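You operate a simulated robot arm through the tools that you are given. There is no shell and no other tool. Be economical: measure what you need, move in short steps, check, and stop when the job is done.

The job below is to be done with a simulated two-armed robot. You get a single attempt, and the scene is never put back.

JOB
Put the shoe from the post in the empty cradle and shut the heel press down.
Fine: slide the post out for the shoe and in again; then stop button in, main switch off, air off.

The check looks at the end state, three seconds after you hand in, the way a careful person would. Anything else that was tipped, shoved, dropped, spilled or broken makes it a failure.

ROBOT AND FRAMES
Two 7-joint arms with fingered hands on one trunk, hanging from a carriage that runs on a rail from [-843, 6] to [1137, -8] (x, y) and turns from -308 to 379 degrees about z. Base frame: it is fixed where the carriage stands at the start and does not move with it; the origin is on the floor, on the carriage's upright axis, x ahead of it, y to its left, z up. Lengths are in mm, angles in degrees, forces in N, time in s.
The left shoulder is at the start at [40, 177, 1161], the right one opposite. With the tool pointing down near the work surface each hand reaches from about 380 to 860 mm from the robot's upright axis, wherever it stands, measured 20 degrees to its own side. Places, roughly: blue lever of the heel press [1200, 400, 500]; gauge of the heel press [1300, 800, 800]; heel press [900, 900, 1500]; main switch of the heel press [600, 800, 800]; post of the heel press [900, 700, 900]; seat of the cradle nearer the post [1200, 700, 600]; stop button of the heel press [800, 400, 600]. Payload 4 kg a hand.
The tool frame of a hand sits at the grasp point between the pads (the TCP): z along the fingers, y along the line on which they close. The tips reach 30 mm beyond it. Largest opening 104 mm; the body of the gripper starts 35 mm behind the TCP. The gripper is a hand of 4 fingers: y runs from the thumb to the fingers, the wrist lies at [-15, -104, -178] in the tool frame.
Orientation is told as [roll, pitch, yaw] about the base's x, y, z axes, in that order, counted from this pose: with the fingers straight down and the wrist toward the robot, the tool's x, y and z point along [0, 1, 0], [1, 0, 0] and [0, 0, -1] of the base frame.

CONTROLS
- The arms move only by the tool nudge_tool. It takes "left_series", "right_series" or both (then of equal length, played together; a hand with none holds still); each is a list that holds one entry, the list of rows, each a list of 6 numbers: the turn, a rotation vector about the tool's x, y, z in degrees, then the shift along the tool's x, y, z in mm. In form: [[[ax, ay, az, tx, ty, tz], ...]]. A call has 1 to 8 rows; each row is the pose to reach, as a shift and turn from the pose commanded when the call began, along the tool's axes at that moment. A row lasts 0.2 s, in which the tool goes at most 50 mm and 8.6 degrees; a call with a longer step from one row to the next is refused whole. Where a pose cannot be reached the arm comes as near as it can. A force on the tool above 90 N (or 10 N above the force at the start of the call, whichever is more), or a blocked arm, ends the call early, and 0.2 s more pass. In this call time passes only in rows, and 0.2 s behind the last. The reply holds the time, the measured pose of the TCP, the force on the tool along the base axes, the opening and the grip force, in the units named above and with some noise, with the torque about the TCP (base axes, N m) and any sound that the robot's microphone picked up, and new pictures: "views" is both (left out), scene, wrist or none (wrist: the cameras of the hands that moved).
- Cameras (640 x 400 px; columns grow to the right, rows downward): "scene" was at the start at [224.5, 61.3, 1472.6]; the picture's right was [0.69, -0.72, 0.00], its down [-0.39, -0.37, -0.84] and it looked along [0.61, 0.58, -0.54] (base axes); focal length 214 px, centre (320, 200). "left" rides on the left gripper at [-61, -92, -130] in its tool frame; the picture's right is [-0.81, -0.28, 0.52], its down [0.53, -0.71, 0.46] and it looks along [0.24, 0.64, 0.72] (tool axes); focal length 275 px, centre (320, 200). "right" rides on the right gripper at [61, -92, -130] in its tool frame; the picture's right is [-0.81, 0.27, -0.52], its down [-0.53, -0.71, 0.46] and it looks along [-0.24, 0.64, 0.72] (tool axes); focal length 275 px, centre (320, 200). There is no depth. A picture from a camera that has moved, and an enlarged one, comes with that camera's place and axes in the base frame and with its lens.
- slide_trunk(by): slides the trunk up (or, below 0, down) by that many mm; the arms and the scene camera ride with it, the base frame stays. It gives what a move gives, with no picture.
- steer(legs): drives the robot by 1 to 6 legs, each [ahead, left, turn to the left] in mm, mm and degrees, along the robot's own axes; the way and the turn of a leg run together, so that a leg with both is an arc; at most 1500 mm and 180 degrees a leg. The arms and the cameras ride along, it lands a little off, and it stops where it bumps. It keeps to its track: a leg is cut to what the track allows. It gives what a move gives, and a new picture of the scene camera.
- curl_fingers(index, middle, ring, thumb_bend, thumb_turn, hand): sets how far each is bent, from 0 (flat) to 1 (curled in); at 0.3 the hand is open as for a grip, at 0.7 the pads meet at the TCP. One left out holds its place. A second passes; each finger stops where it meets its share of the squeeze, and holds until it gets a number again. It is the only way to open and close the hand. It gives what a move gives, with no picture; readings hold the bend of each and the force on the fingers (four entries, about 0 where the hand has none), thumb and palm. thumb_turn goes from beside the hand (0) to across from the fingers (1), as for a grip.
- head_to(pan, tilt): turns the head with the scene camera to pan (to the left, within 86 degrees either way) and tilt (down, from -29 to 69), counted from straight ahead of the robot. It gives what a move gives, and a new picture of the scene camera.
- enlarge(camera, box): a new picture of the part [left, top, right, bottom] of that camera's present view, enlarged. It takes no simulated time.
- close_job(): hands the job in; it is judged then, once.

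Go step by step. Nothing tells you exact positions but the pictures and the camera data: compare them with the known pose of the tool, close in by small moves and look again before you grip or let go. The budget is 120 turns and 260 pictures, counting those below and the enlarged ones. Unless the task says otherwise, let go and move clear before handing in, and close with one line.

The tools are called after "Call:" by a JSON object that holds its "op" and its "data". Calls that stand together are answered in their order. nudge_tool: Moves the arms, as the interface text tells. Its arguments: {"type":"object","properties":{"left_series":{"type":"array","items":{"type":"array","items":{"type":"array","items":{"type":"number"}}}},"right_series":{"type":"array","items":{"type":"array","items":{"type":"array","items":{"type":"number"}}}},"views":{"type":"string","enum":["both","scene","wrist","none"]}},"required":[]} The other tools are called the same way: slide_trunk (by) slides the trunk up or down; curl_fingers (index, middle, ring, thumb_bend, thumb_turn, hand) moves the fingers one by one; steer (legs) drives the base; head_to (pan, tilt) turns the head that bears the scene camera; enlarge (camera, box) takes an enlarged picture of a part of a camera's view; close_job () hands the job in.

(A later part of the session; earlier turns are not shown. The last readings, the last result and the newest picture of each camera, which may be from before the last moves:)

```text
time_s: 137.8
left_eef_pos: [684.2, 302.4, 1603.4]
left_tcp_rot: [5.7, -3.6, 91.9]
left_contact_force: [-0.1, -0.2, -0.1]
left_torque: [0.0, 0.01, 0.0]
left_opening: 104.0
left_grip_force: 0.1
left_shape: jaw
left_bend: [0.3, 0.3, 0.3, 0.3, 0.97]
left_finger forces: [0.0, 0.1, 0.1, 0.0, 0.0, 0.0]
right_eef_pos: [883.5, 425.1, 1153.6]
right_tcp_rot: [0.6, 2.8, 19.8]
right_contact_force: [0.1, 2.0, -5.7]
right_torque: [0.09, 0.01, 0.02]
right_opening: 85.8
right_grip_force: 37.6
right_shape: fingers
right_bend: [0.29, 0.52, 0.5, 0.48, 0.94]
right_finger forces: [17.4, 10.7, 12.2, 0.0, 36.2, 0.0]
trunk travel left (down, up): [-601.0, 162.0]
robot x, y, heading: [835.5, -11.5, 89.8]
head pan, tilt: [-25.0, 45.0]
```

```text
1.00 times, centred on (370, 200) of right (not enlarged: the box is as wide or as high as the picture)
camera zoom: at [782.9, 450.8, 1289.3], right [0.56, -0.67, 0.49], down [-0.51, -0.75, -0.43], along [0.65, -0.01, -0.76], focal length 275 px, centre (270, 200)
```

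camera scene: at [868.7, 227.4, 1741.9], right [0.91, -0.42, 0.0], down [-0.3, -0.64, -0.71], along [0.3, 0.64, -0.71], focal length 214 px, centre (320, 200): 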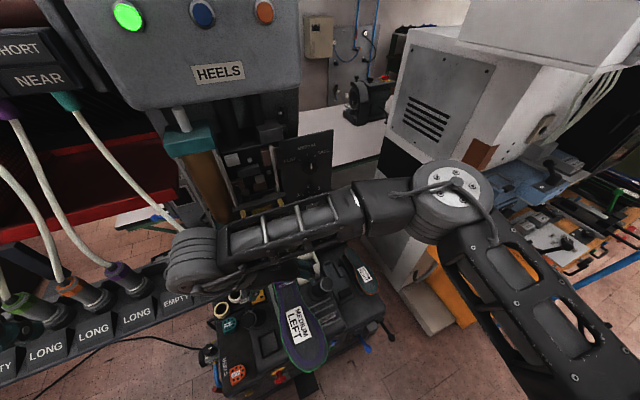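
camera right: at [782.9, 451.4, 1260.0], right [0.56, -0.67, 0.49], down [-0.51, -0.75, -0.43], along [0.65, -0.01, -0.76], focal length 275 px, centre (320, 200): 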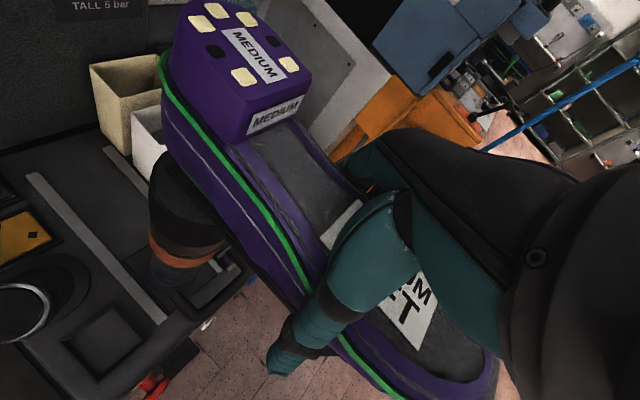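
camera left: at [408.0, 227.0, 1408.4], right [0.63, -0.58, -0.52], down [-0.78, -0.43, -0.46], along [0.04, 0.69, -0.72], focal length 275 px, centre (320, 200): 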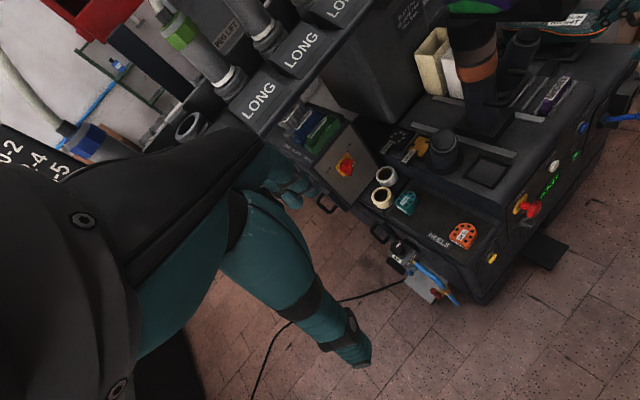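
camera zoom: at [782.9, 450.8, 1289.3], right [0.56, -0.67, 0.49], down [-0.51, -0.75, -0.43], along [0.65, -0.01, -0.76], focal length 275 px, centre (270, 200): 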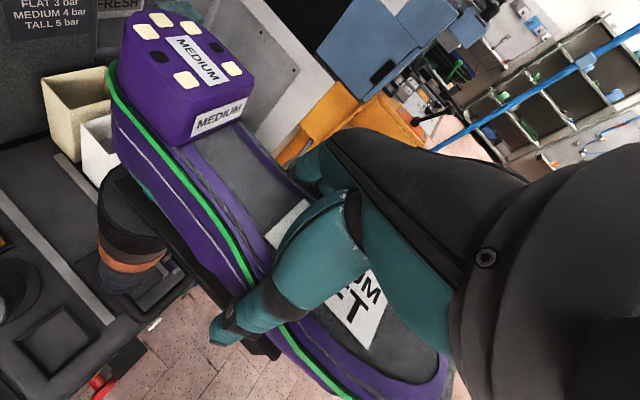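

The shoe is lifted level. Raising a bit more and driving right toward the cradle.

Call:
{"op": "slide_trunk", "data": {"by": 50}}

Call:
{"op": "nudge_tool", "data": {"right_series": [[[0, 0, 0, -15, 0, 0], [0, 0, 0, -30, -10, 0]]], "views": "none"}}

Call:
{"op": "steer", "data": {"legs": [[0, -230, 0]]}}

Call:
{"op": "enlarge", "data": {"camera": "right", "box": [0, 0, 640, 400]}}

```text
time_s: 138.7
left_eef_pos: [685.0, 302.0, 1653.9]
left_tcp_rot: [5.7, -3.8, 91.8]
left_contact_force: [-0.4, 0.0, -0.1]
left_torque: [-0.01, 0.03, -0.01]
left_opening: 103.9
left_grip_force: 0.1
left_shape: jaw
left_bend: [0.3, 0.3, 0.3, 0.3, 0.97]
left_finger forces: [0.1, 0.0, 0.0, 0.0, 0.0, 0.1]
right_eef_pos: [883.9, 425.0, 1203.7]
right_tcp_rot: [0.8, 2.8, 20.0]
right_contact_force: [0.6, 0.0, -8.1]
right_torque: [-0.29, 0.03, -0.02]
right_opening: 84.9
right_grip_force: 36.6
right_shape: fingers
right_bend: [0.3, 0.52, 0.5, 0.48, 0.94]
right_finger forces: [14.9, 12.1, 11.1, 0.0, 35.8, 0.0]
trunk travel left (down, up): [-651.0, 112.0]
robot x, y, heading: [835.1, -6.3, 90.2]
head pan, tilt: [-25.0, 45.0]
```

```text
time_s: 139.3
left_eef_pos: [686.1, 302.2, 1652.9]
left_tcp_rot: [5.7, -3.8, 91.8]
left_contact_force: [-0.4, 0.7, 0.6]
left_torque: [0.02, -0.02, -0.02]
left_opening: 103.6
left_grip_force: 0.1
left_shape: jaw
left_bend: [0.3, 0.3, 0.3, 0.3, 0.97]
left_finger forces: [0.1, 0.1, 0.1, 0.0, 0.1, 0.0]
right_eef_pos: [883.7, 392.2, 1205.4]
right_tcp_rot: [0.7, 2.8, 19.9]
right_contact_force: [-0.3, 0.5, -7.1]
right_torque: [-0.25, 0.07, 0.01]
right_opening: 84.9
right_grip_force: 36.8
right_shape: fingers
right_bend: [0.3, 0.52, 0.5, 0.48, 0.94]
right_finger forces: [15.2, 12.2, 11.3, 0.0, 35.8, 0.1]
trunk travel left (down, up): [-651.0, 112.0]
robot x, y, heading: [835.9, -9.6, 89.6]
head pan, tilt: [-25.0, 45.0]
```

```text
time_s: 141.1
left_eef_pos: [915.3, 300.8, 1653.6]
left_tcp_rot: [5.7, -3.7, 91.7]
left_contact_force: [-0.9, -0.2, -0.6]
left_torque: [0.0, -0.04, 0.0]
left_opening: 104.2
left_grip_force: 0.1
left_shape: jaw
left_bend: [0.3, 0.3, 0.3, 0.3, 0.97]
left_finger forces: [0.0, 0.1, 0.0, 0.1, 0.0, 0.0]
right_eef_pos: [1114.7, 390.9, 1206.7]
right_tcp_rot: [0.7, 2.7, 19.8]
right_contact_force: [-0.9, 0.2, -8.2]
right_torque: [-0.27, 0.01, -0.01]
right_opening: 84.6
right_grip_force: 37.5
right_shape: fingers
right_bend: [0.3, 0.52, 0.5, 0.48, 0.94]
right_finger forces: [14.8, 12.4, 11.1, 0.0, 35.8, 0.0]
trunk travel left (down, up): [-651.0, 112.0]
robot x, y, heading: [1066.1, -3.9, 89.7]
head pan, tilt: [-25.0, 45.0]
camera scene: at [1099.5, 225.6, 1821.8], right [0.91, -0.43, 0.0], down [-0.3, -0.64, -0.71], along [0.3, 0.64, -0.71], focal length 214 px, centre (320, 200)
```

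scene: 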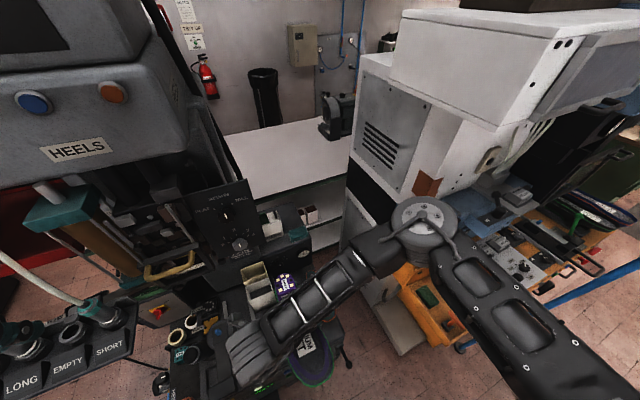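

```text
1.00 times, centred on (320, 200) of right (not enlarged: the box is as wide or as high as the picture)
camera zoom: at [1013.9, 417.8, 1340.2], right [0.56, -0.67, 0.49], down [-0.51, -0.74, -0.43], along [0.65, -0.02, -0.76], focal length 275 px, centre (320, 200)
```

zoom: 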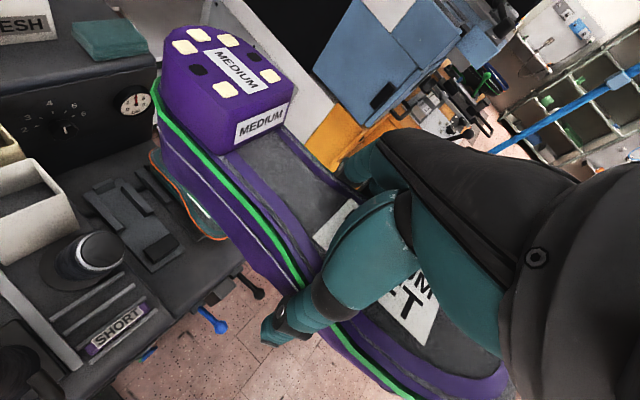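

From several views the empty cradle lies with rails centred near [1184, 725], toe block near [1179, 588], and by analogy with the right shoe I need TCP ≈ [1178, 598]. I'll drive right, then move forward at height to test the reach.

Call:
{"op": "steer", "data": {"legs": [[0, -63, 0]]}}

Call:
{"op": "nudge_tool", "data": {"right_series": [[[0, 0, 0, 35, 12, 0], [0, 0, 0, 70, 25, 0], [0, 0, 0, 105, 38, 0], [0, 0, 0, 140, 50, 0], [0, 0, 0, 170, 61, 0], [0, 0, 0, 195, 70, 0]]], "views": "none"}}

Call:
{"op": "slide_trunk", "data": {"by": -200}}

Call:
{"op": "head_to", "data": {"pan": -5, "tilt": 50}}

Call:
{"op": "enlarge", "data": {"camera": "right", "box": [0, 0, 640, 400]}}

```text
time_s: 142.0
left_eef_pos: [977.7, 299.7, 1653.3]
left_tcp_rot: [5.7, -3.8, 91.7]
left_contact_force: [1.2, 0.0, -0.2]
left_torque: [-0.01, 0.01, -0.03]
left_opening: 103.7
left_grip_force: 0.1
left_shape: jaw
left_bend: [0.3, 0.3, 0.3, 0.3, 0.97]
left_finger forces: [0.1, 0.0, 0.0, 0.0, 0.0, 0.0]
right_eef_pos: [1176.1, 390.8, 1204.3]
right_tcp_rot: [0.6, 2.8, 19.8]
right_contact_force: [0.4, -0.5, -8.0]
right_torque: [-0.26, 0.03, 0.05]
right_opening: 84.5
right_grip_force: 36.5
right_shape: fingers
right_bend: [0.3, 0.52, 0.5, 0.48, 0.94]
right_finger forces: [14.9, 12.6, 11.1, 0.0, 35.9, 0.1]
trunk travel left (down, up): [-651.0, 112.0]
robot x, y, heading: [1128.2, -6.3, 89.8]
head pan, tilt: [-25.0, 45.0]
camera scene: at [1161.9, 225.2, 1821.8], right [0.91, -0.42, 0.0], down [-0.3, -0.64, -0.71], along [0.3, 0.64, -0.71], focal length 214 px, centre (320, 200)
```

scene: 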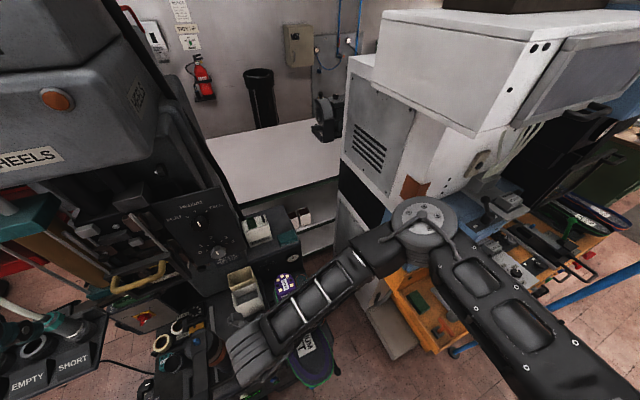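

```text
time_s: 143.4
left_eef_pos: [977.3, 301.1, 1653.6]
left_tcp_rot: [5.7, -3.8, 91.7]
left_contact_force: [0.6, -0.6, 0.3]
left_torque: [0.01, -0.02, 0.0]
left_opening: 104.0
left_grip_force: 0.0
left_shape: jaw
left_bend: [0.3, 0.3, 0.3, 0.3, 0.97]
left_finger forces: [0.1, 0.1, 0.0, 0.0, 0.1, 0.0]
right_eef_pos: [1175.7, 597.0, 1204.1]
right_tcp_rot: [0.5, 2.9, 19.8]
right_contact_force: [0.3, 0.1, -7.0]
right_torque: [-0.27, 0.04, 0.02]
right_opening: 83.9
right_grip_force: 36.7
right_shape: fingers
right_bend: [0.31, 0.52, 0.49, 0.49, 0.94]
right_finger forces: [13.9, 12.6, 11.3, 0.0, 35.2, 0.0]
trunk travel left (down, up): [-651.0, 112.0]
robot x, y, heading: [1129.2, -9.2, 89.8]
head pan, tilt: [-25.0, 45.0]
```

```text
time_s: 145.6
left_eef_pos: [977.2, 300.1, 1452.6]
left_tcp_rot: [5.7, -3.8, 91.8]
left_contact_force: [-0.2, -0.4, 0.2]
left_torque: [-0.03, -0.01, 0.01]
left_opening: 104.0
left_grip_force: 0.1
left_shape: jaw
left_bend: [0.3, 0.3, 0.3, 0.3, 0.97]
left_finger forces: [0.1, 0.1, 0.0, 0.0, 0.1, 0.1]
right_eef_pos: [1174.8, 597.5, 1003.6]
right_tcp_rot: [0.8, 2.9, 19.9]
right_contact_force: [-0.3, -0.2, -7.4]
right_torque: [-0.25, 0.08, 0.01]
right_opening: 84.0
right_grip_force: 36.7
right_shape: fingers
right_bend: [0.31, 0.52, 0.5, 0.49, 0.94]
right_finger forces: [13.9, 12.6, 11.4, 0.1, 35.2, 0.0]
trunk travel left (down, up): [-451.0, 312.0]
robot x, y, heading: [1125.9, -9.1, 90.0]
head pan, tilt: [-25.0, 45.0]
```

```text
time_s: 146.4
left_eef_pos: [977.9, 299.7, 1453.1]
left_tcp_rot: [5.7, -3.7, 91.8]
left_contact_force: [-0.4, -0.9, 0.0]
left_torque: [-0.02, 0.03, -0.01]
left_opening: 103.7
left_grip_force: 0.2
left_shape: jaw
left_bend: [0.3, 0.3, 0.3, 0.3, 0.97]
left_finger forces: [0.1, 0.0, 0.0, 0.1, 0.0, 0.0]
right_eef_pos: [1174.7, 597.6, 1003.1]
right_tcp_rot: [0.7, 2.7, 19.9]
right_contact_force: [-0.4, 0.1, -7.8]
right_torque: [-0.26, 0.04, 0.02]
right_opening: 84.4
right_grip_force: 36.1
right_shape: fingers
right_bend: [0.31, 0.52, 0.5, 0.49, 0.94]
right_finger forces: [13.8, 12.7, 11.4, 0.0, 35.2, 0.1]
trunk travel left (down, up): [-451.0, 312.0]
robot x, y, heading: [1125.3, -9.1, 89.8]
head pan, tilt: [-5.0, 50.0]
camera scene: at [1134.2, 228.1, 1614.8], right [1.0, -0.09, 0.0], down [-0.07, -0.76, -0.64], along [0.06, 0.64, -0.77], focal length 214 px, centre (320, 200)
```

scene: 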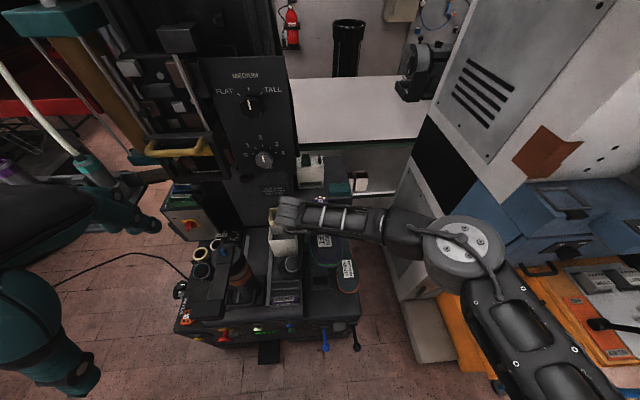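

```text
1.00 times, centred on (320, 200) of right (not enlarged: the box is as wide or as high as the picture)
camera zoom: at [1074.2, 624.0, 1137.7], right [0.56, -0.67, 0.49], down [-0.51, -0.75, -0.43], along [0.65, -0.01, -0.76], focal length 275 px, centre (320, 200)
```

zoom: 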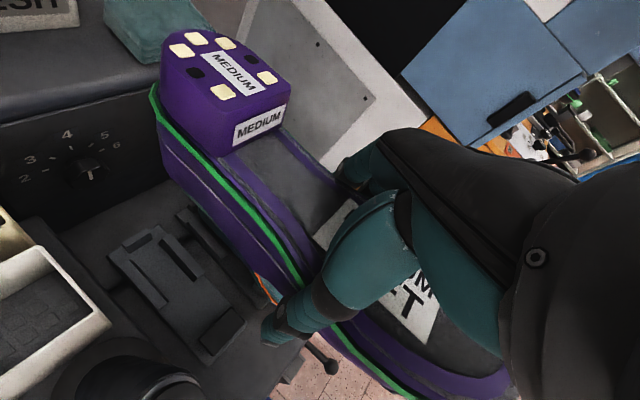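

Reach is fine and the shoe hangs right over the cradle. Enlarging to check alignment before lowering further.

Call:
{"op": "enlarge", "data": {"camera": "right", "box": [80, 180, 320, 400]}}

Call:
{"op": "enlarge", "data": {"camera": "scene", "box": [260, 190, 380, 310]}}

```text
1.82 times, centred on (200, 290) of right
camera zoom: at [1074.2, 624.0, 1137.7], right [0.56, -0.67, 0.49], down [-0.51, -0.75, -0.43], along [0.65, -0.01, -0.76], focal length 500 px, centre (538, 36)
```

zoom: 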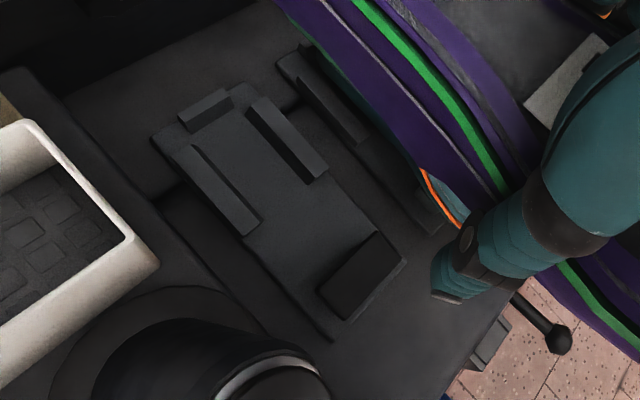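

```text
3.33 times, centred on (320, 250) of scene
camera zoom: at [1134.2, 228.1, 1614.8], right [1.0, -0.09, 0.0], down [-0.07, -0.76, -0.64], along [0.06, 0.64, -0.77], focal length 715 px, centre (320, 33)
```

zoom: 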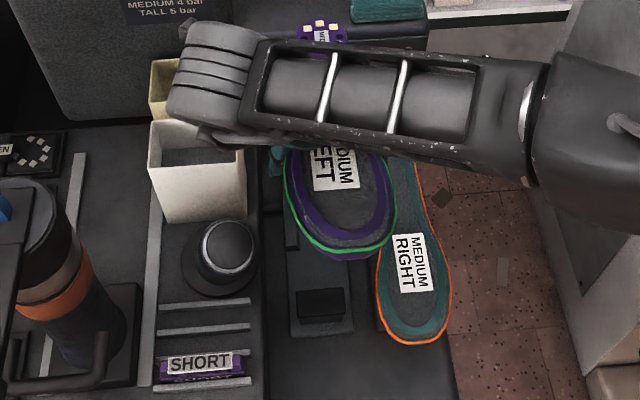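

Better triangulation: cradle rails centred at [1164, 702], toe block at [1167, 569, 634], and the right shoe's sole is at z≈725. I need to shift about 14 mm left and 4 mm forward, then lower.

Call:
{"op": "nudge_tool", "data": {"right_series": [[[0, 0, 0, 8.5, -12, 0]]], "views": "none"}}

Call:
{"op": "slide_trunk", "data": {"by": -190}}

Call:
{"op": "enlarge", "data": {"camera": "right", "box": [0, 0, 640, 400]}}

Call:
{"op": "enlarge", "data": {"camera": "scene", "box": [260, 130, 400, 290]}}

```text
time_s: 146.8
left_eef_pos: [977.3, 298.6, 1453.3]
left_tcp_rot: [5.7, -3.8, 91.9]
left_contact_force: [0.3, 0.2, -0.3]
left_torque: [0.01, 0.01, -0.05]
left_opening: 103.8
left_grip_force: 0.1
left_shape: jaw
left_bend: [0.3, 0.3, 0.3, 0.3, 0.97]
left_finger forces: [0.0, 0.1, 0.0, 0.0, 0.0, 0.0]
right_eef_pos: [1159.8, 600.8, 1002.5]
right_tcp_rot: [0.6, 2.9, 20.0]
right_contact_force: [0.3, 0.1, -7.6]
right_torque: [-0.27, -0.05, 0.01]
right_opening: 84.1
right_grip_force: 36.5
right_shape: fingers
right_bend: [0.31, 0.52, 0.5, 0.49, 0.94]
right_finger forces: [14.0, 12.7, 11.4, 0.0, 35.3, 0.0]
trunk travel left (down, up): [-451.0, 312.0]
robot x, y, heading: [1124.9, -8.6, 89.9]
head pan, tilt: [-5.0, 50.0]
```

```text
time_s: 148.9
left_eef_pos: [977.8, 299.6, 1263.1]
left_tcp_rot: [5.8, -3.8, 91.8]
left_contact_force: [0.4, -0.3, 0.1]
left_torque: [-0.02, 0.0, -0.01]
left_opening: 103.8
left_grip_force: 0.1
left_shape: jaw
left_bend: [0.3, 0.3, 0.3, 0.3, 0.97]
left_finger forces: [0.1, 0.0, 0.1, 0.1, 0.0, 0.1]
right_eef_pos: [1160.1, 601.9, 811.7]
right_tcp_rot: [0.6, 2.8, 19.9]
right_contact_force: [0.8, 0.6, -8.0]
right_torque: [-0.25, 0.01, -0.01]
right_opening: 83.9
right_grip_force: 37.0
right_shape: fingers
right_bend: [0.31, 0.52, 0.5, 0.49, 0.94]
right_finger forces: [14.0, 12.6, 11.4, 0.0, 35.1, 0.0]
trunk travel left (down, up): [-261.0, 502.0]
robot x, y, heading: [1127.8, -7.8, 89.7]
head pan, tilt: [-5.0, 50.0]
```

```text
1.00 times, centred on (320, 200) of right (not enlarged: the box is as wide or as high as the picture)
camera zoom: at [1060.1, 628.8, 947.8], right [0.56, -0.67, 0.49], down [-0.51, -0.75, -0.43], along [0.65, -0.01, -0.76], focal length 275 px, centre (320, 200)
```

zoom: 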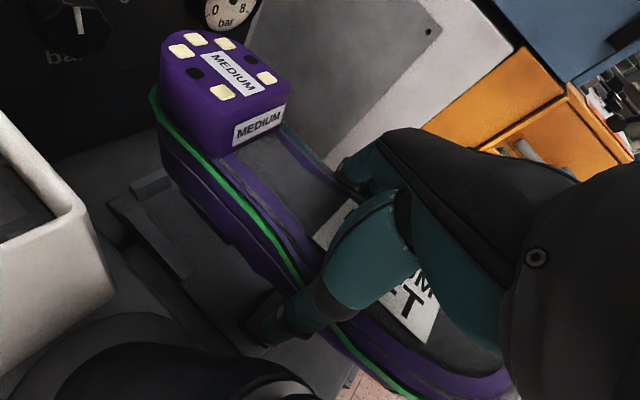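

```text
2.50 times, centred on (330, 210) of scene
camera zoom: at [1134.2, 228.0, 1424.9], right [1.0, -0.09, 0.0], down [-0.07, -0.76, -0.64], along [0.06, 0.64, -0.77], focal length 536 px, centre (295, 175)
```

zoom: 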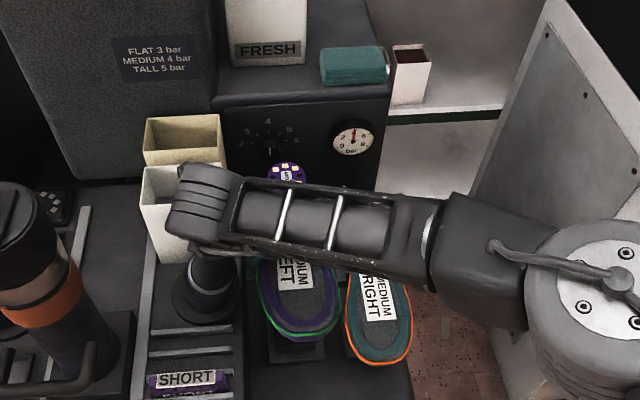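

Alignment agrees within about 3 mm. Lowering further in small steps and watching the force.

Call:
{"op": "slide_trunk", "data": {"by": -65}}

Call:
{"op": "enlarge", "data": {"camera": "right", "box": [60, 60, 400, 400]}}

Call:
{"op": "enlarge", "data": {"camera": "scene", "box": [260, 150, 400, 290]}}

```text
time_s: 150.0
left_eef_pos: [977.7, 300.8, 1198.1]
left_tcp_rot: [5.7, -3.7, 91.8]
left_contact_force: [-0.2, -0.2, -1.0]
left_torque: [0.02, -0.04, 0.02]
left_opening: 103.8
left_grip_force: 0.1
left_shape: jaw
left_bend: [0.3, 0.3, 0.3, 0.3, 0.97]
left_finger forces: [0.1, 0.0, 0.1, 0.1, 0.0, 0.0]
right_eef_pos: [1160.5, 601.7, 749.2]
right_tcp_rot: [0.7, 2.9, 19.9]
right_contact_force: [0.7, -0.1, -7.4]
right_torque: [-0.23, 0.02, 0.0]
right_opening: 83.8
right_grip_force: 36.9
right_shape: fingers
right_bend: [0.31, 0.52, 0.5, 0.49, 0.94]
right_finger forces: [13.8, 12.7, 11.5, 0.1, 35.2, 0.1]
trunk travel left (down, up): [-196.0, 567.0]
robot x, y, heading: [1129.3, -4.0, 89.7]
head pan, tilt: [-5.0, 50.0]
```

```text
1.18 times, centred on (230, 230) of right
camera zoom: at [1060.0, 628.8, 882.8], right [0.56, -0.67, 0.49], down [-0.51, -0.75, -0.43], along [0.65, -0.01, -0.76], focal length 324 px, centre (426, 165)
```

zoom: 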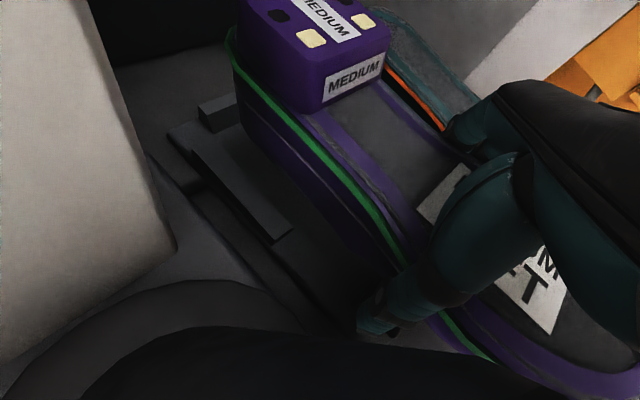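

```text
2.86 times, centred on (330, 220) of scene
camera zoom: at [1134.1, 228.1, 1359.9], right [1.0, -0.09, 0.0], down [-0.07, -0.76, -0.64], along [0.06, 0.64, -0.77], focal length 613 px, centre (291, 143)
```

zoom: 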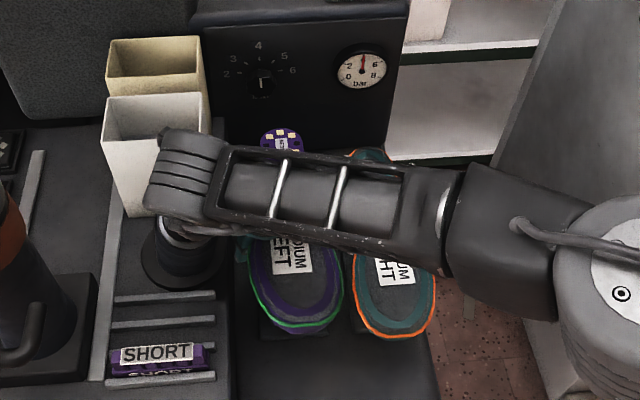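

Looks well lined up between the rails and in front of the back stop. Continuing down.

Call:
{"op": "slide_trunk", "data": {"by": -25}}

Call:
{"op": "slide_trunk", "data": {"by": -10}}

Call:
{"op": "enlarge", "data": {"camera": "right", "box": [60, 60, 400, 400]}}

```text
time_s: 150.7
left_eef_pos: [978.6, 299.8, 1172.0]
left_tcp_rot: [5.6, -3.8, 91.8]
left_contact_force: [0.0, -0.2, -0.2]
left_torque: [-0.02, 0.0, -0.01]
left_opening: 104.0
left_grip_force: 0.1
left_shape: jaw
left_bend: [0.3, 0.3, 0.3, 0.3, 0.97]
left_finger forces: [0.0, 0.0, 0.0, 0.0, 0.0, 0.1]
right_eef_pos: [1164.4, 603.1, 723.4]
right_tcp_rot: [0.6, 2.7, 19.7]
right_contact_force: [9.1, -0.7, 1.0]
right_torque: [-0.53, 1.81, 0.36]
right_opening: 83.9
right_grip_force: 36.1
right_shape: fingers
right_bend: [0.31, 0.52, 0.5, 0.49, 0.94]
right_finger forces: [13.7, 12.7, 11.3, 0.0, 35.1, 0.1]
trunk travel left (down, up): [-171.0, 592.0]
robot x, y, heading: [1126.0, -5.9, 89.9]
head pan, tilt: [-5.0, 50.0]
heard: click
```

```text
time_s: 151.2
left_eef_pos: [981.3, 300.7, 1163.3]
left_tcp_rot: [5.4, -4.0, 91.7]
left_contact_force: [0.4, 0.5, -0.3]
left_torque: [-0.02, 0.02, 0.01]
left_opening: 103.9
left_grip_force: 0.0
left_shape: jaw
left_bend: [0.3, 0.3, 0.3, 0.3, 0.97]
left_finger forces: [0.0, 0.1, 0.0, 0.1, 0.0, 0.0]
right_eef_pos: [1167.2, 605.9, 718.2]
right_tcp_rot: [0.9, 2.6, 19.6]
right_contact_force: [25.9, -11.4, 34.9]
right_torque: [-0.27, 6.42, 1.81]
right_opening: 83.9
right_grip_force: 36.9
right_shape: fingers
right_bend: [0.31, 0.52, 0.49, 0.49, 0.94]
right_finger forces: [13.6, 12.7, 11.4, 0.0, 35.0, 0.0]
trunk travel left (down, up): [-161.0, 602.0]
robot x, y, heading: [1128.0, -11.0, 90.1]
head pan, tilt: [-5.0, 50.0]
```

```text
1.18 times, centred on (230, 230) of right
camera zoom: at [1067.2, 631.7, 851.9], right [0.56, -0.67, 0.49], down [-0.51, -0.74, -0.43], along [0.65, -0.01, -0.76], focal length 324 px, centre (426, 165)
```

zoom: 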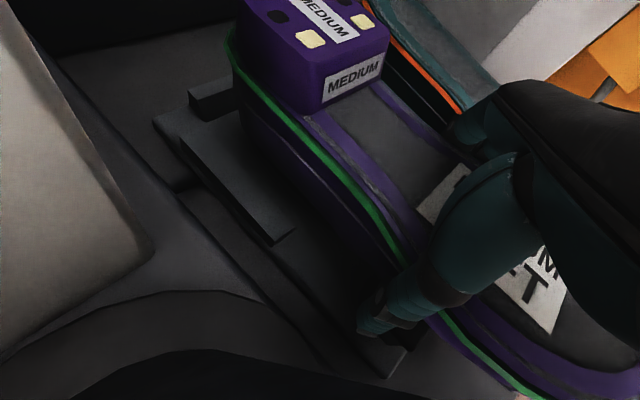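

There was a click, the load came off the hand, and the sole is at the same height as its neighbour: the shoe is seated, and the extra force is my wrist resting on the stump to the left. I'll ease up a little, look, then release.

Call:
{"op": "slide_trunk", "data": {"by": 8}}

Call:
{"op": "enlarge", "data": {"camera": "scene", "box": [240, 150, 400, 290]}}

```text
time_s: 151.8
left_eef_pos: [980.5, 301.2, 1170.9]
left_tcp_rot: [5.5, -4.0, 91.8]
left_contact_force: [0.9, 0.0, 0.1]
left_torque: [-0.01, 0.0, 0.01]
left_opening: 104.0
left_grip_force: 0.1
left_shape: jaw
left_bend: [0.3, 0.3, 0.3, 0.3, 0.97]
left_finger forces: [0.2, 0.0, 0.0, 0.0, 0.1, 0.1]
right_eef_pos: [1166.6, 601.8, 719.0]
right_tcp_rot: [0.5, 2.6, 19.9]
right_contact_force: [18.6, 4.0, -3.9]
right_torque: [-0.82, 2.71, 0.38]
right_opening: 84.0
right_grip_force: 36.6
right_shape: fingers
right_bend: [0.31, 0.52, 0.49, 0.49, 0.94]
right_finger forces: [13.7, 12.9, 11.6, 0.0, 35.6, 0.0]
trunk travel left (down, up): [-169.0, 594.0]
robot x, y, heading: [1127.9, -3.3, 89.7]
head pan, tilt: [-5.0, 50.0]
```

```text
2.86 times, centred on (320, 220) of scene
camera zoom: at [1137.2, 228.9, 1332.6], right [1.0, -0.09, 0.0], down [-0.07, -0.76, -0.64], along [0.06, 0.64, -0.77], focal length 613 px, centre (320, 143)
```

zoom: 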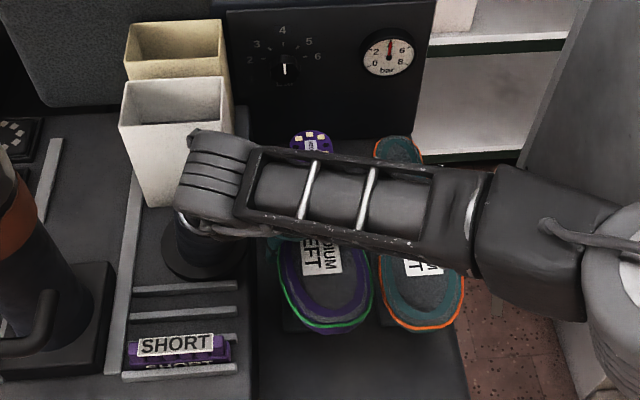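

The cradle now holds the shoe about 6 mm to the right of my commanded pose. I'll relax that offset, then open the hand slightly.

Call:
{"op": "nudge_tool", "data": {"right_series": [[[0, 0, 0, -2, 6, 0]]], "views": "none"}}

Call:
{"op": "curl_fingers", "data": {"hand": "right", "index": 0.24, "middle": 0.4, "ring": 0.38, "thumb_bend": 0.34}}

Call:
{"op": "enlarge", "data": {"camera": "right", "box": [0, 0, 640, 400]}}

```text
time_s: 152.2
left_eef_pos: [979.3, 299.9, 1171.6]
left_tcp_rot: [5.6, -3.9, 91.9]
left_contact_force: [-0.6, 0.1, -0.5]
left_torque: [0.0, 0.0, -0.04]
left_opening: 103.9
left_grip_force: 0.1
left_shape: jaw
left_bend: [0.3, 0.3, 0.3, 0.3, 0.97]
left_finger forces: [0.0, 0.0, 0.1, 0.0, 0.0, 0.0]
right_eef_pos: [1167.3, 601.1, 719.8]
right_tcp_rot: [0.7, 2.8, 20.1]
right_contact_force: [8.8, 1.0, -1.1]
right_torque: [-0.65, 1.56, 0.18]
right_opening: 83.7
right_grip_force: 36.8
right_shape: fingers
right_bend: [0.31, 0.52, 0.49, 0.49, 0.94]
right_finger forces: [13.8, 12.9, 11.7, 0.0, 35.5, 0.0]
trunk travel left (down, up): [-169.0, 594.0]
robot x, y, heading: [1126.5, -4.6, 89.9]
head pan, tilt: [-5.0, 50.0]
```

```text
time_s: 153.2
left_eef_pos: [978.3, 299.1, 1170.8]
left_tcp_rot: [5.7, -3.9, 91.8]
left_contact_force: [-0.4, -0.1, -0.3]
left_torque: [0.0, -0.02, -0.01]
left_opening: 103.9
left_grip_force: 0.1
left_shape: jaw
left_bend: [0.3, 0.3, 0.3, 0.3, 0.97]
left_finger forces: [0.1, 0.0, 0.1, 0.0, 0.0, 0.0]
right_eef_pos: [1167.6, 602.4, 720.2]
right_tcp_rot: [0.7, 2.7, 19.9]
right_contact_force: [4.3, -3.0, 4.4]
right_torque: [0.21, 0.92, 0.4]
right_opening: 106.3
right_grip_force: 0.1
right_shape: fingers
right_bend: [0.24, 0.4, 0.38, 0.34, 0.97]
right_finger forces: [0.1, 0.0, 0.0, 0.0, 0.1, 0.0]
trunk travel left (down, up): [-169.0, 594.0]
robot x, y, heading: [1125.6, -8.9, 90.1]
head pan, tilt: [-5.0, 50.0]
```

```text
1.00 times, centred on (320, 200) of right (not enlarged: the box is as wide or as high as the picture)
camera zoom: at [1067.2, 629.0, 855.8], right [0.56, -0.67, 0.49], down [-0.51, -0.75, -0.43], along [0.65, -0.01, -0.76], focal length 275 px, centre (320, 200)
```

zoom: 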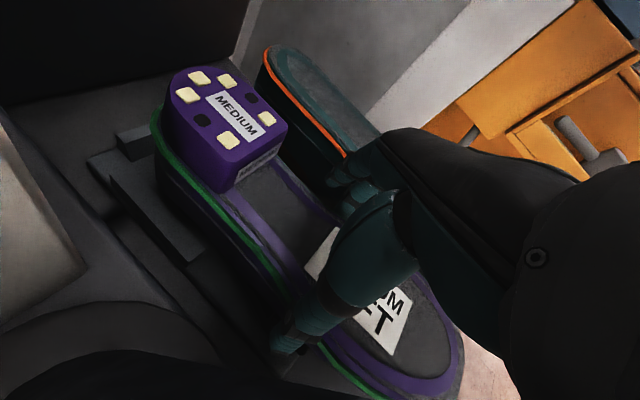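

Released; the shoe stays put. Rising straight up.

Call:
{"op": "slide_trunk", "data": {"by": 60}}

Call:
{"op": "slide_trunk", "data": {"by": 170}}

Call:
{"op": "enlarge", "data": {"camera": "right", "box": [0, 100, 480, 400]}}

Call:
{"op": "enlarge", "data": {"camera": "scene", "box": [220, 150, 400, 310]}}

```text
time_s: 154.2
left_eef_pos: [977.4, 300.5, 1231.1]
left_tcp_rot: [5.8, -3.9, 91.8]
left_contact_force: [0.4, 0.0, -1.0]
left_torque: [-0.01, 0.0, 0.0]
left_opening: 104.1
left_grip_force: 0.0
left_shape: jaw
left_bend: [0.3, 0.3, 0.3, 0.3, 0.97]
left_finger forces: [0.0, 0.1, 0.0, 0.0, 0.0, 0.1]
right_eef_pos: [1167.5, 601.8, 780.8]
right_tcp_rot: [0.7, 2.9, 19.9]
right_contact_force: [-0.1, 0.6, 0.1]
right_torque: [0.02, 0.01, 0.0]
right_opening: 106.4
right_grip_force: 0.1
right_shape: fingers
right_bend: [0.24, 0.4, 0.38, 0.34, 0.97]
right_finger forces: [0.0, 0.1, 0.1, 0.0, 0.0, 0.0]
trunk travel left (down, up): [-229.0, 534.0]
robot x, y, heading: [1126.1, -8.9, 89.7]
head pan, tilt: [-5.0, 50.0]
```

```text
time_s: 156.1
left_eef_pos: [976.9, 300.3, 1400.7]
left_tcp_rot: [5.6, -3.8, 91.8]
left_contact_force: [0.3, 0.0, 0.2]
left_torque: [0.01, 0.0, -0.02]
left_opening: 104.0
left_grip_force: 0.0
left_shape: jaw
left_bend: [0.3, 0.3, 0.3, 0.3, 0.97]
left_finger forces: [0.0, 0.0, 0.1, 0.1, 0.0, 0.0]
right_eef_pos: [1167.1, 601.7, 949.9]
right_tcp_rot: [0.8, 2.8, 19.9]
right_contact_force: [-0.4, 0.5, 0.9]
right_torque: [0.0, 0.01, -0.02]
right_opening: 106.8
right_grip_force: 0.0
right_shape: fingers
right_bend: [0.24, 0.4, 0.38, 0.34, 0.97]
right_finger forces: [0.0, 0.0, 0.1, 0.1, 0.1, 0.0]
trunk travel left (down, up): [-399.0, 364.0]
robot x, y, heading: [1126.1, -6.3, 89.8]
head pan, tilt: [-5.0, 50.0]
```

```text
1.33 times, centred on (240, 250) of right
camera zoom: at [1066.5, 629.2, 1085.7], right [0.56, -0.67, 0.49], down [-0.51, -0.75, -0.43], along [0.65, -0.01, -0.76], focal length 367 px, centre (427, 133)
```

zoom: 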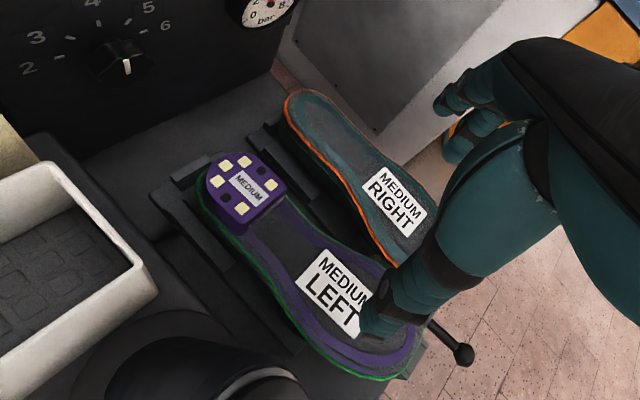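

```text
2.50 times, centred on (310, 230) of scene
camera zoom: at [1134.2, 228.3, 1562.9], right [1.0, -0.09, 0.0], down [-0.07, -0.76, -0.64], along [0.06, 0.64, -0.77], focal length 536 px, centre (345, 125)
```

zoom: 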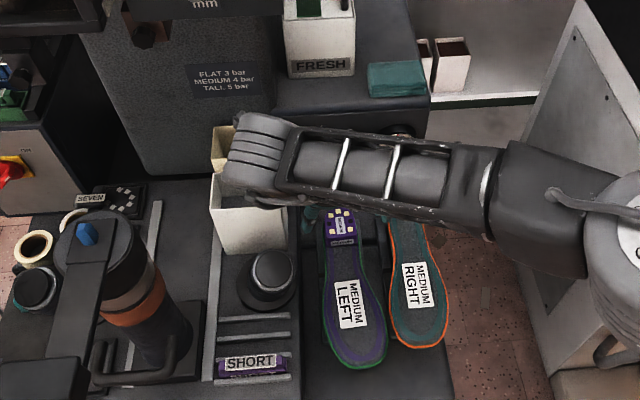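

The shoe lies in the cradle at the neighbour's height, but it seems ~20 mm further forward than its neighbour. I'll zoom in on heel and stop.

Call:
{"op": "enlarge", "data": {"camera": "right", "box": [90, 140, 290, 290]}}

Call:
{"op": "enlarge", "data": {"camera": "scene", "box": [300, 220, 380, 310]}}

```text
2.67 times, centred on (190, 215) of right
camera zoom: at [1066.5, 629.2, 1085.7], right [0.56, -0.67, 0.49], down [-0.51, -0.75, -0.43], along [0.65, -0.01, -0.76], focal length 734 px, centre (667, 160)
```

zoom: 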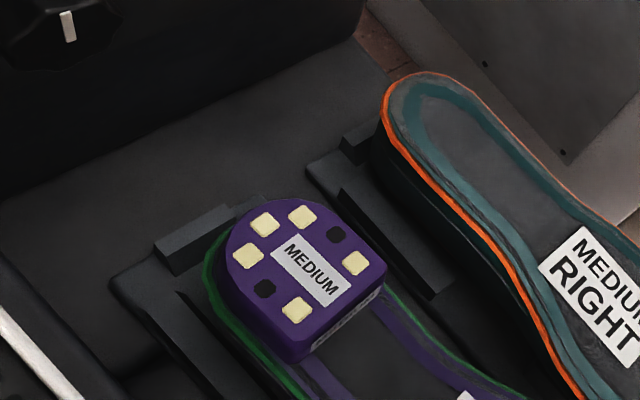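

```text
4.44 times, centred on (340, 265) of scene
camera zoom: at [1134.2, 228.3, 1562.9], right [1.0, -0.09, 0.0], down [-0.07, -0.76, -0.64], along [0.06, 0.64, -0.77], focal length 953 px, centre (231, -89)
```

zoom: 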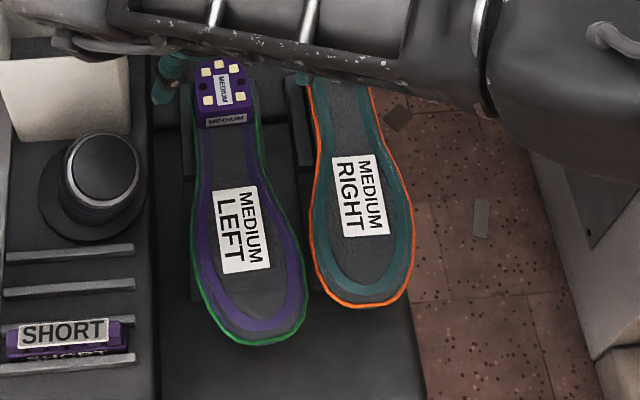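

I'll clear the right arm first (back and rotated to its rest orientation) to get an unobstructed view of the shoes.

Call:
{"op": "nudge_tool", "data": {"right_series": [[[0, 0, -8.5, -25, -9, -10], [0, 0, -17, -50, -18, -20], [0, 0, -25.5, -75, -27, -30], [0, 0, -34, -100, -36, -30], [0, 0, -42.5, -125, -45, -30], [0, 0, -51, -150, -54, -30], [0, 0, -59.5, -175, -63, -30], [0, 0, -68, -200, -72, -30]]], "views": "none"}}

Call:
{"op": "head_to", "data": {"pan": -5, "tilt": 55}}

Call:
{"op": "enlarge", "data": {"camera": "scene", "box": [250, 130, 410, 270]}}

```text
time_s: 157.9
left_eef_pos: [977.9, 300.0, 1401.1]
left_tcp_rot: [5.7, -3.9, 91.8]
left_contact_force: [0.2, -0.1, 0.7]
left_torque: [0.02, 0.01, 0.01]
left_opening: 103.9
left_grip_force: 0.1
left_shape: jaw
left_bend: [0.3, 0.3, 0.3, 0.3, 0.97]
left_finger forces: [0.1, 0.0, 0.0, 0.0, 0.0, 0.0]
right_eef_pos: [1169.7, 391.0, 981.7]
right_tcp_rot: [2.8, 0.4, 88.1]
right_contact_force: [0.5, 0.0, 0.3]
right_torque: [0.01, 0.01, 0.02]
right_opening: 106.8
right_grip_force: 0.1
right_shape: fingers
right_bend: [0.24, 0.4, 0.38, 0.34, 0.97]
right_finger forces: [0.0, 0.1, 0.0, 0.1, 0.0, 0.0]
trunk travel left (down, up): [-399.0, 364.0]
robot x, y, heading: [1128.6, -9.1, 89.7]
head pan, tilt: [-5.0, 50.0]
```

```text
time_s: 158.6
left_eef_pos: [978.6, 300.9, 1401.4]
left_tcp_rot: [5.6, -3.9, 91.8]
left_contact_force: [-0.8, 1.0, 0.3]
left_torque: [-0.01, 0.01, 0.01]
left_opening: 104.0
left_grip_force: 0.0
left_shape: jaw
left_bend: [0.3, 0.3, 0.3, 0.3, 0.97]
left_finger forces: [0.1, 0.0, 0.0, 0.0, 0.0, 0.0]
right_eef_pos: [1170.5, 391.4, 981.7]
right_tcp_rot: [2.9, 0.4, 87.8]
right_contact_force: [0.3, 0.8, 0.7]
right_torque: [0.01, -0.05, -0.02]
right_opening: 106.4
right_grip_force: 0.0
right_shape: fingers
right_bend: [0.24, 0.4, 0.38, 0.34, 0.97]
right_finger forces: [0.0, 0.1, 0.0, 0.0, 0.0, 0.0]
trunk travel left (down, up): [-399.0, 364.0]
robot x, y, heading: [1127.9, -8.8, 89.7]
head pan, tilt: [-5.0, 55.0]
camera scene: at [1133.8, 223.5, 1556.5], right [1.0, -0.09, 0.0], down [-0.07, -0.82, -0.57], along [0.05, 0.57, -0.82], focal length 214 px, centre (320, 200)
```

scene: 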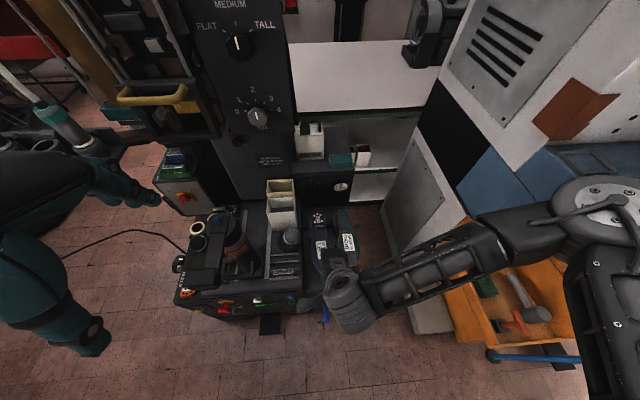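

```text
2.86 times, centred on (330, 200) of scene
camera zoom: at [1133.8, 223.5, 1556.5], right [1.0, -0.09, 0.0], down [-0.07, -0.82, -0.57], along [0.05, 0.57, -0.82], focal length 613 px, centre (291, 200)
```

zoom: 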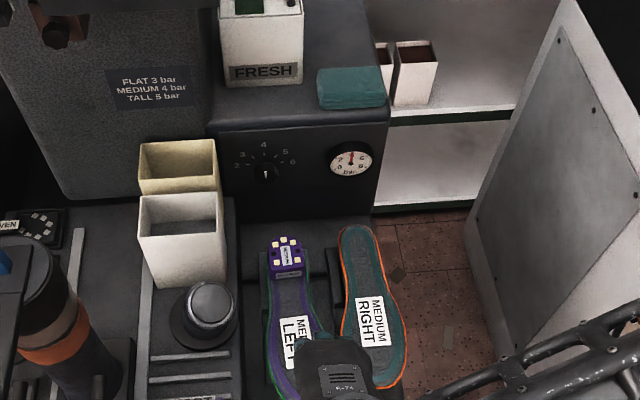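

The shoe is seated between the rails but sits roughly 25–30 mm forward of its neighbour. I'll nudge it gently back from the toe with closed fingers, watching the force; first posture and height.

Call:
{"op": "nudge_tool", "data": {"right_series": [[[0, 0, 8.5, 0, 0, 0], [0, 0, 17, 0, 0, 0], [0, 0, 25.5, 0, 0, 0], [0, 0, 34, 0, 0, 0], [0, 0, 42.5, 0, 0, 0], [0, 0, 51, 0, 0, 0], [0, 0, 58, 0, 0, 0]]], "views": "none"}}

Call:
{"op": "curl_fingers", "data": {"hand": "right", "index": 0.68, "middle": 0.68, "ring": 0.68, "thumb_bend": 0.66}}

Call:
{"op": "slide_trunk", "data": {"by": -275}}

Call:
{"op": "enlarge", "data": {"camera": "right", "box": [0, 0, 640, 400]}}

Call:
{"op": "enlarge", "data": {"camera": "scene", "box": [250, 130, 410, 270]}}

```text
time_s: 160.2
left_eef_pos: [978.7, 300.5, 1400.2]
left_tcp_rot: [5.7, -3.9, 91.8]
left_contact_force: [-0.8, -0.3, 0.0]
left_torque: [0.0, 0.0, 0.04]
left_opening: 104.0
left_grip_force: 0.0
left_shape: jaw
left_bend: [0.3, 0.3, 0.3, 0.3, 0.97]
left_finger forces: [0.0, 0.0, 0.0, 0.0, 0.1, 0.0]
right_eef_pos: [1168.8, 390.8, 983.2]
right_tcp_rot: [1.2, 2.8, 29.9]
right_contact_force: [0.3, -0.3, 0.2]
right_torque: [-0.02, -0.01, 0.04]
right_opening: 106.7
right_grip_force: 0.2
right_shape: fingers
right_bend: [0.24, 0.4, 0.38, 0.34, 0.97]
right_finger forces: [0.0, 0.0, 0.1, 0.0, 0.1, 0.1]
trunk travel left (down, up): [-399.0, 364.0]
robot x, y, heading: [1126.0, -7.4, 89.7]
head pan, tilt: [-5.0, 55.0]
```

```text
time_s: 161.2
left_eef_pos: [977.5, 301.3, 1402.2]
left_tcp_rot: [5.8, -3.9, 91.8]
left_contact_force: [-0.3, 0.1, 0.0]
left_torque: [0.02, 0.0, -0.01]
left_opening: 103.9
left_grip_force: 0.0
left_shape: jaw
left_bend: [0.3, 0.3, 0.3, 0.3, 0.97]
left_finger forces: [0.1, 0.1, 0.0, 0.1, 0.0, 0.0]
right_eef_pos: [1169.2, 390.8, 980.8]
right_tcp_rot: [1.2, 2.7, 29.9]
right_contact_force: [1.0, -0.2, -0.4]
right_torque: [-0.01, 0.0, 0.01]
right_opening: 8.9
right_grip_force: 0.0
right_shape: fingers
right_bend: [0.68, 0.68, 0.68, 0.66, 0.97]
right_finger forces: [0.1, 0.0, 0.0, 0.0, 0.0, 0.0]
trunk travel left (down, up): [-399.0, 364.0]
robot x, y, heading: [1122.3, -7.1, 90.0]
head pan, tilt: [-5.0, 55.0]
```

```text
time_s: 164.0
left_eef_pos: [977.4, 301.6, 1125.2]
left_tcp_rot: [5.7, -3.8, 91.7]
left_contact_force: [-0.3, 0.7, 0.3]
left_torque: [0.02, 0.0, -0.01]
left_opening: 103.8
left_grip_force: 0.1
left_shape: jaw
left_bend: [0.3, 0.3, 0.3, 0.3, 0.97]
left_finger forces: [0.0, 0.1, 0.0, 0.0, 0.1, 0.0]
right_eef_pos: [1169.7, 391.0, 707.3]
right_tcp_rot: [1.2, 2.7, 29.9]
right_contact_force: [0.4, -0.1, -0.3]
right_torque: [-0.02, -0.01, -0.02]
right_opening: 9.0
right_grip_force: 0.0
right_shape: fingers
right_bend: [0.68, 0.68, 0.68, 0.66, 0.97]
right_finger forces: [0.1, 0.1, 0.0, 0.0, 0.0, 0.0]
trunk travel left (down, up): [-124.0, 639.0]
robot x, y, heading: [1124.3, -8.1, 89.8]
head pan, tilt: [-5.0, 55.0]
```

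```text
1.00 times, centred on (320, 200) of right (not enlarged: the box is as wide or as high as the picture)
camera zoom: at [1065.4, 398.1, 841.7], right [0.67, -0.56, 0.49], down [-0.38, -0.82, -0.43], along [0.64, 0.11, -0.76], focal length 275 px, centre (320, 200)
```

zoom: 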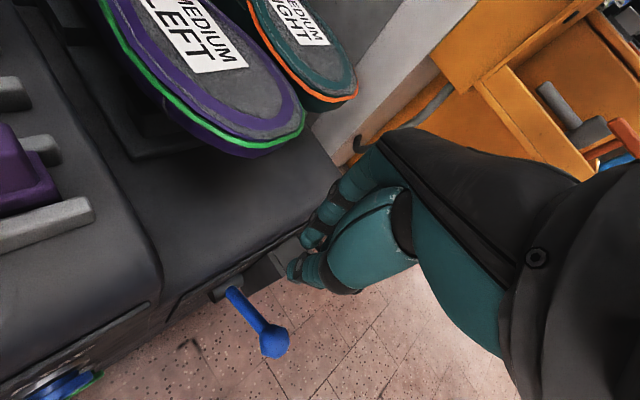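

```text
2.86 times, centred on (330, 200) of scene
camera zoom: at [1133.8, 223.6, 1281.5], right [1.0, -0.09, 0.0], down [-0.07, -0.82, -0.57], along [0.05, 0.57, -0.82], focal length 613 px, centre (291, 200)
```

zoom: 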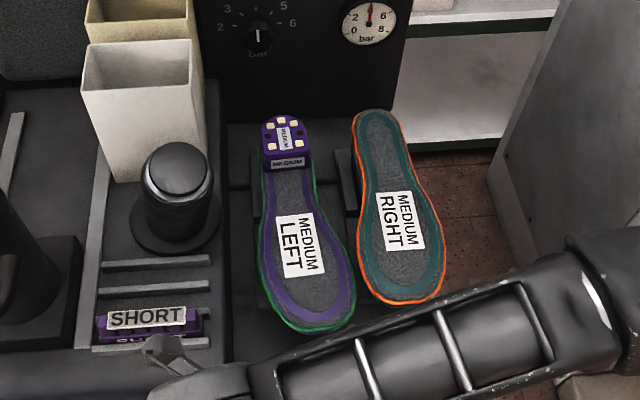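

Clear view: the left shoe is about 25 mm further forward than the right one. I'll bring the closed fingers to the toe and push back in small steps.

Call:
{"op": "nudge_tool", "data": {"right_series": [[[0, 0, 0, -13, 23, 0], [0, 0, 0, 4, 33, 0], [0, 0, 0, 13, 38, 0], [0, 0, 0, 17.5, 40.5, 0], [0, 0, 0, 22, 43, 0]]], "views": "none"}}

Call:
{"op": "enlarge", "data": {"camera": "right", "box": [0, 0, 640, 400]}}

```text
time_s: 165.2
left_eef_pos: [977.2, 300.1, 1126.0]
left_tcp_rot: [5.6, -4.0, 91.9]
left_contact_force: [-0.4, 0.6, -0.6]
left_torque: [0.0, 0.0, -0.01]
left_opening: 104.0
left_grip_force: 0.0
left_shape: jaw
left_bend: [0.3, 0.3, 0.3, 0.3, 0.97]
left_finger forces: [0.0, 0.1, 0.1, 0.0, 0.0, 0.0]
right_eef_pos: [1196.4, 431.1, 706.4]
right_tcp_rot: [1.2, 2.7, 29.9]
right_contact_force: [-0.7, -0.9, 0.6]
right_torque: [-0.02, 0.02, 0.0]
right_opening: 8.8
right_grip_force: 0.0
right_shape: fingers
right_bend: [0.68, 0.68, 0.68, 0.66, 0.97]
right_finger forces: [0.0, 0.0, 0.0, 0.0, 0.0, 0.1]
trunk travel left (down, up): [-124.0, 639.0]
robot x, y, heading: [1128.8, -6.1, 89.9]
head pan, tilt: [-5.0, 55.0]
```

```text
1.00 times, centred on (320, 200) of right (not enlarged: the box is as wide or as high as the picture)
camera zoom: at [1092.2, 438.6, 840.3], right [0.67, -0.56, 0.49], down [-0.38, -0.82, -0.43], along [0.64, 0.11, -0.76], focal length 275 px, centre (320, 200)
```

zoom: 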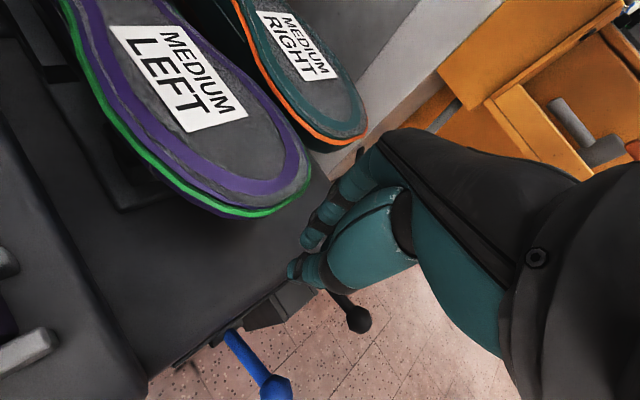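

No contact yet. Continuing in small steps.

Call:
{"op": "nudge_tool", "data": {"right_series": [[[0, 0, 0, 13, 3, 0], [0, 0, 0, 20, 6, 0], [0, 0, 0, 26, 9, 0]]], "views": "wrist"}}

```text
time_s: 166.0
left_eef_pos: [977.4, 299.8, 1125.5]
left_tcp_rot: [5.7, -3.8, 91.7]
left_contact_force: [0.6, 0.5, -0.3]
left_torque: [0.04, 0.01, 0.02]
left_opening: 103.9
left_grip_force: 0.0
left_shape: jaw
left_bend: [0.3, 0.3, 0.3, 0.3, 0.97]
left_finger forces: [0.0, 0.0, 0.0, 0.0, 0.1, 0.0]
right_eef_pos: [1189.4, 458.3, 703.9]
right_tcp_rot: [1.1, 2.6, 29.9]
right_contact_force: [0.2, -2.8, -0.6]
right_torque: [0.02, 0.01, -0.05]
right_opening: 7.7
right_grip_force: 1.2
right_shape: fingers
right_bend: [0.69, 0.68, 0.68, 0.66, 0.97]
right_finger forces: [2.2, 0.1, 0.1, 0.1, 0.1, 0.0]
trunk travel left (down, up): [-124.0, 639.0]
robot x, y, heading: [1128.7, -5.9, 90.0]
head pan, tilt: [-5.0, 55.0]
camera right: at [1086.4, 465.6, 839.8], right [0.67, -0.56, 0.49], down [-0.38, -0.82, -0.43], along [0.64, 0.11, -0.76], focal length 275 px, centre (320, 200)
```

right: 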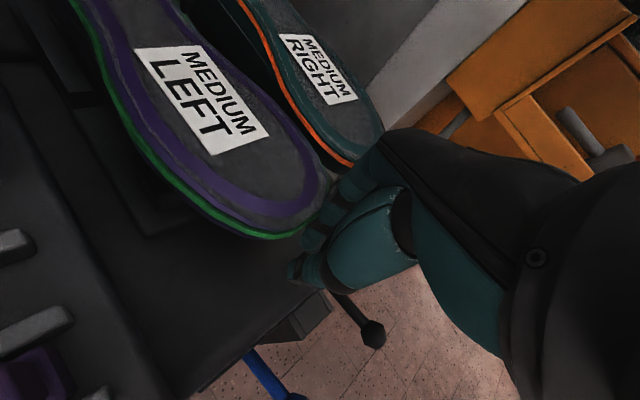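

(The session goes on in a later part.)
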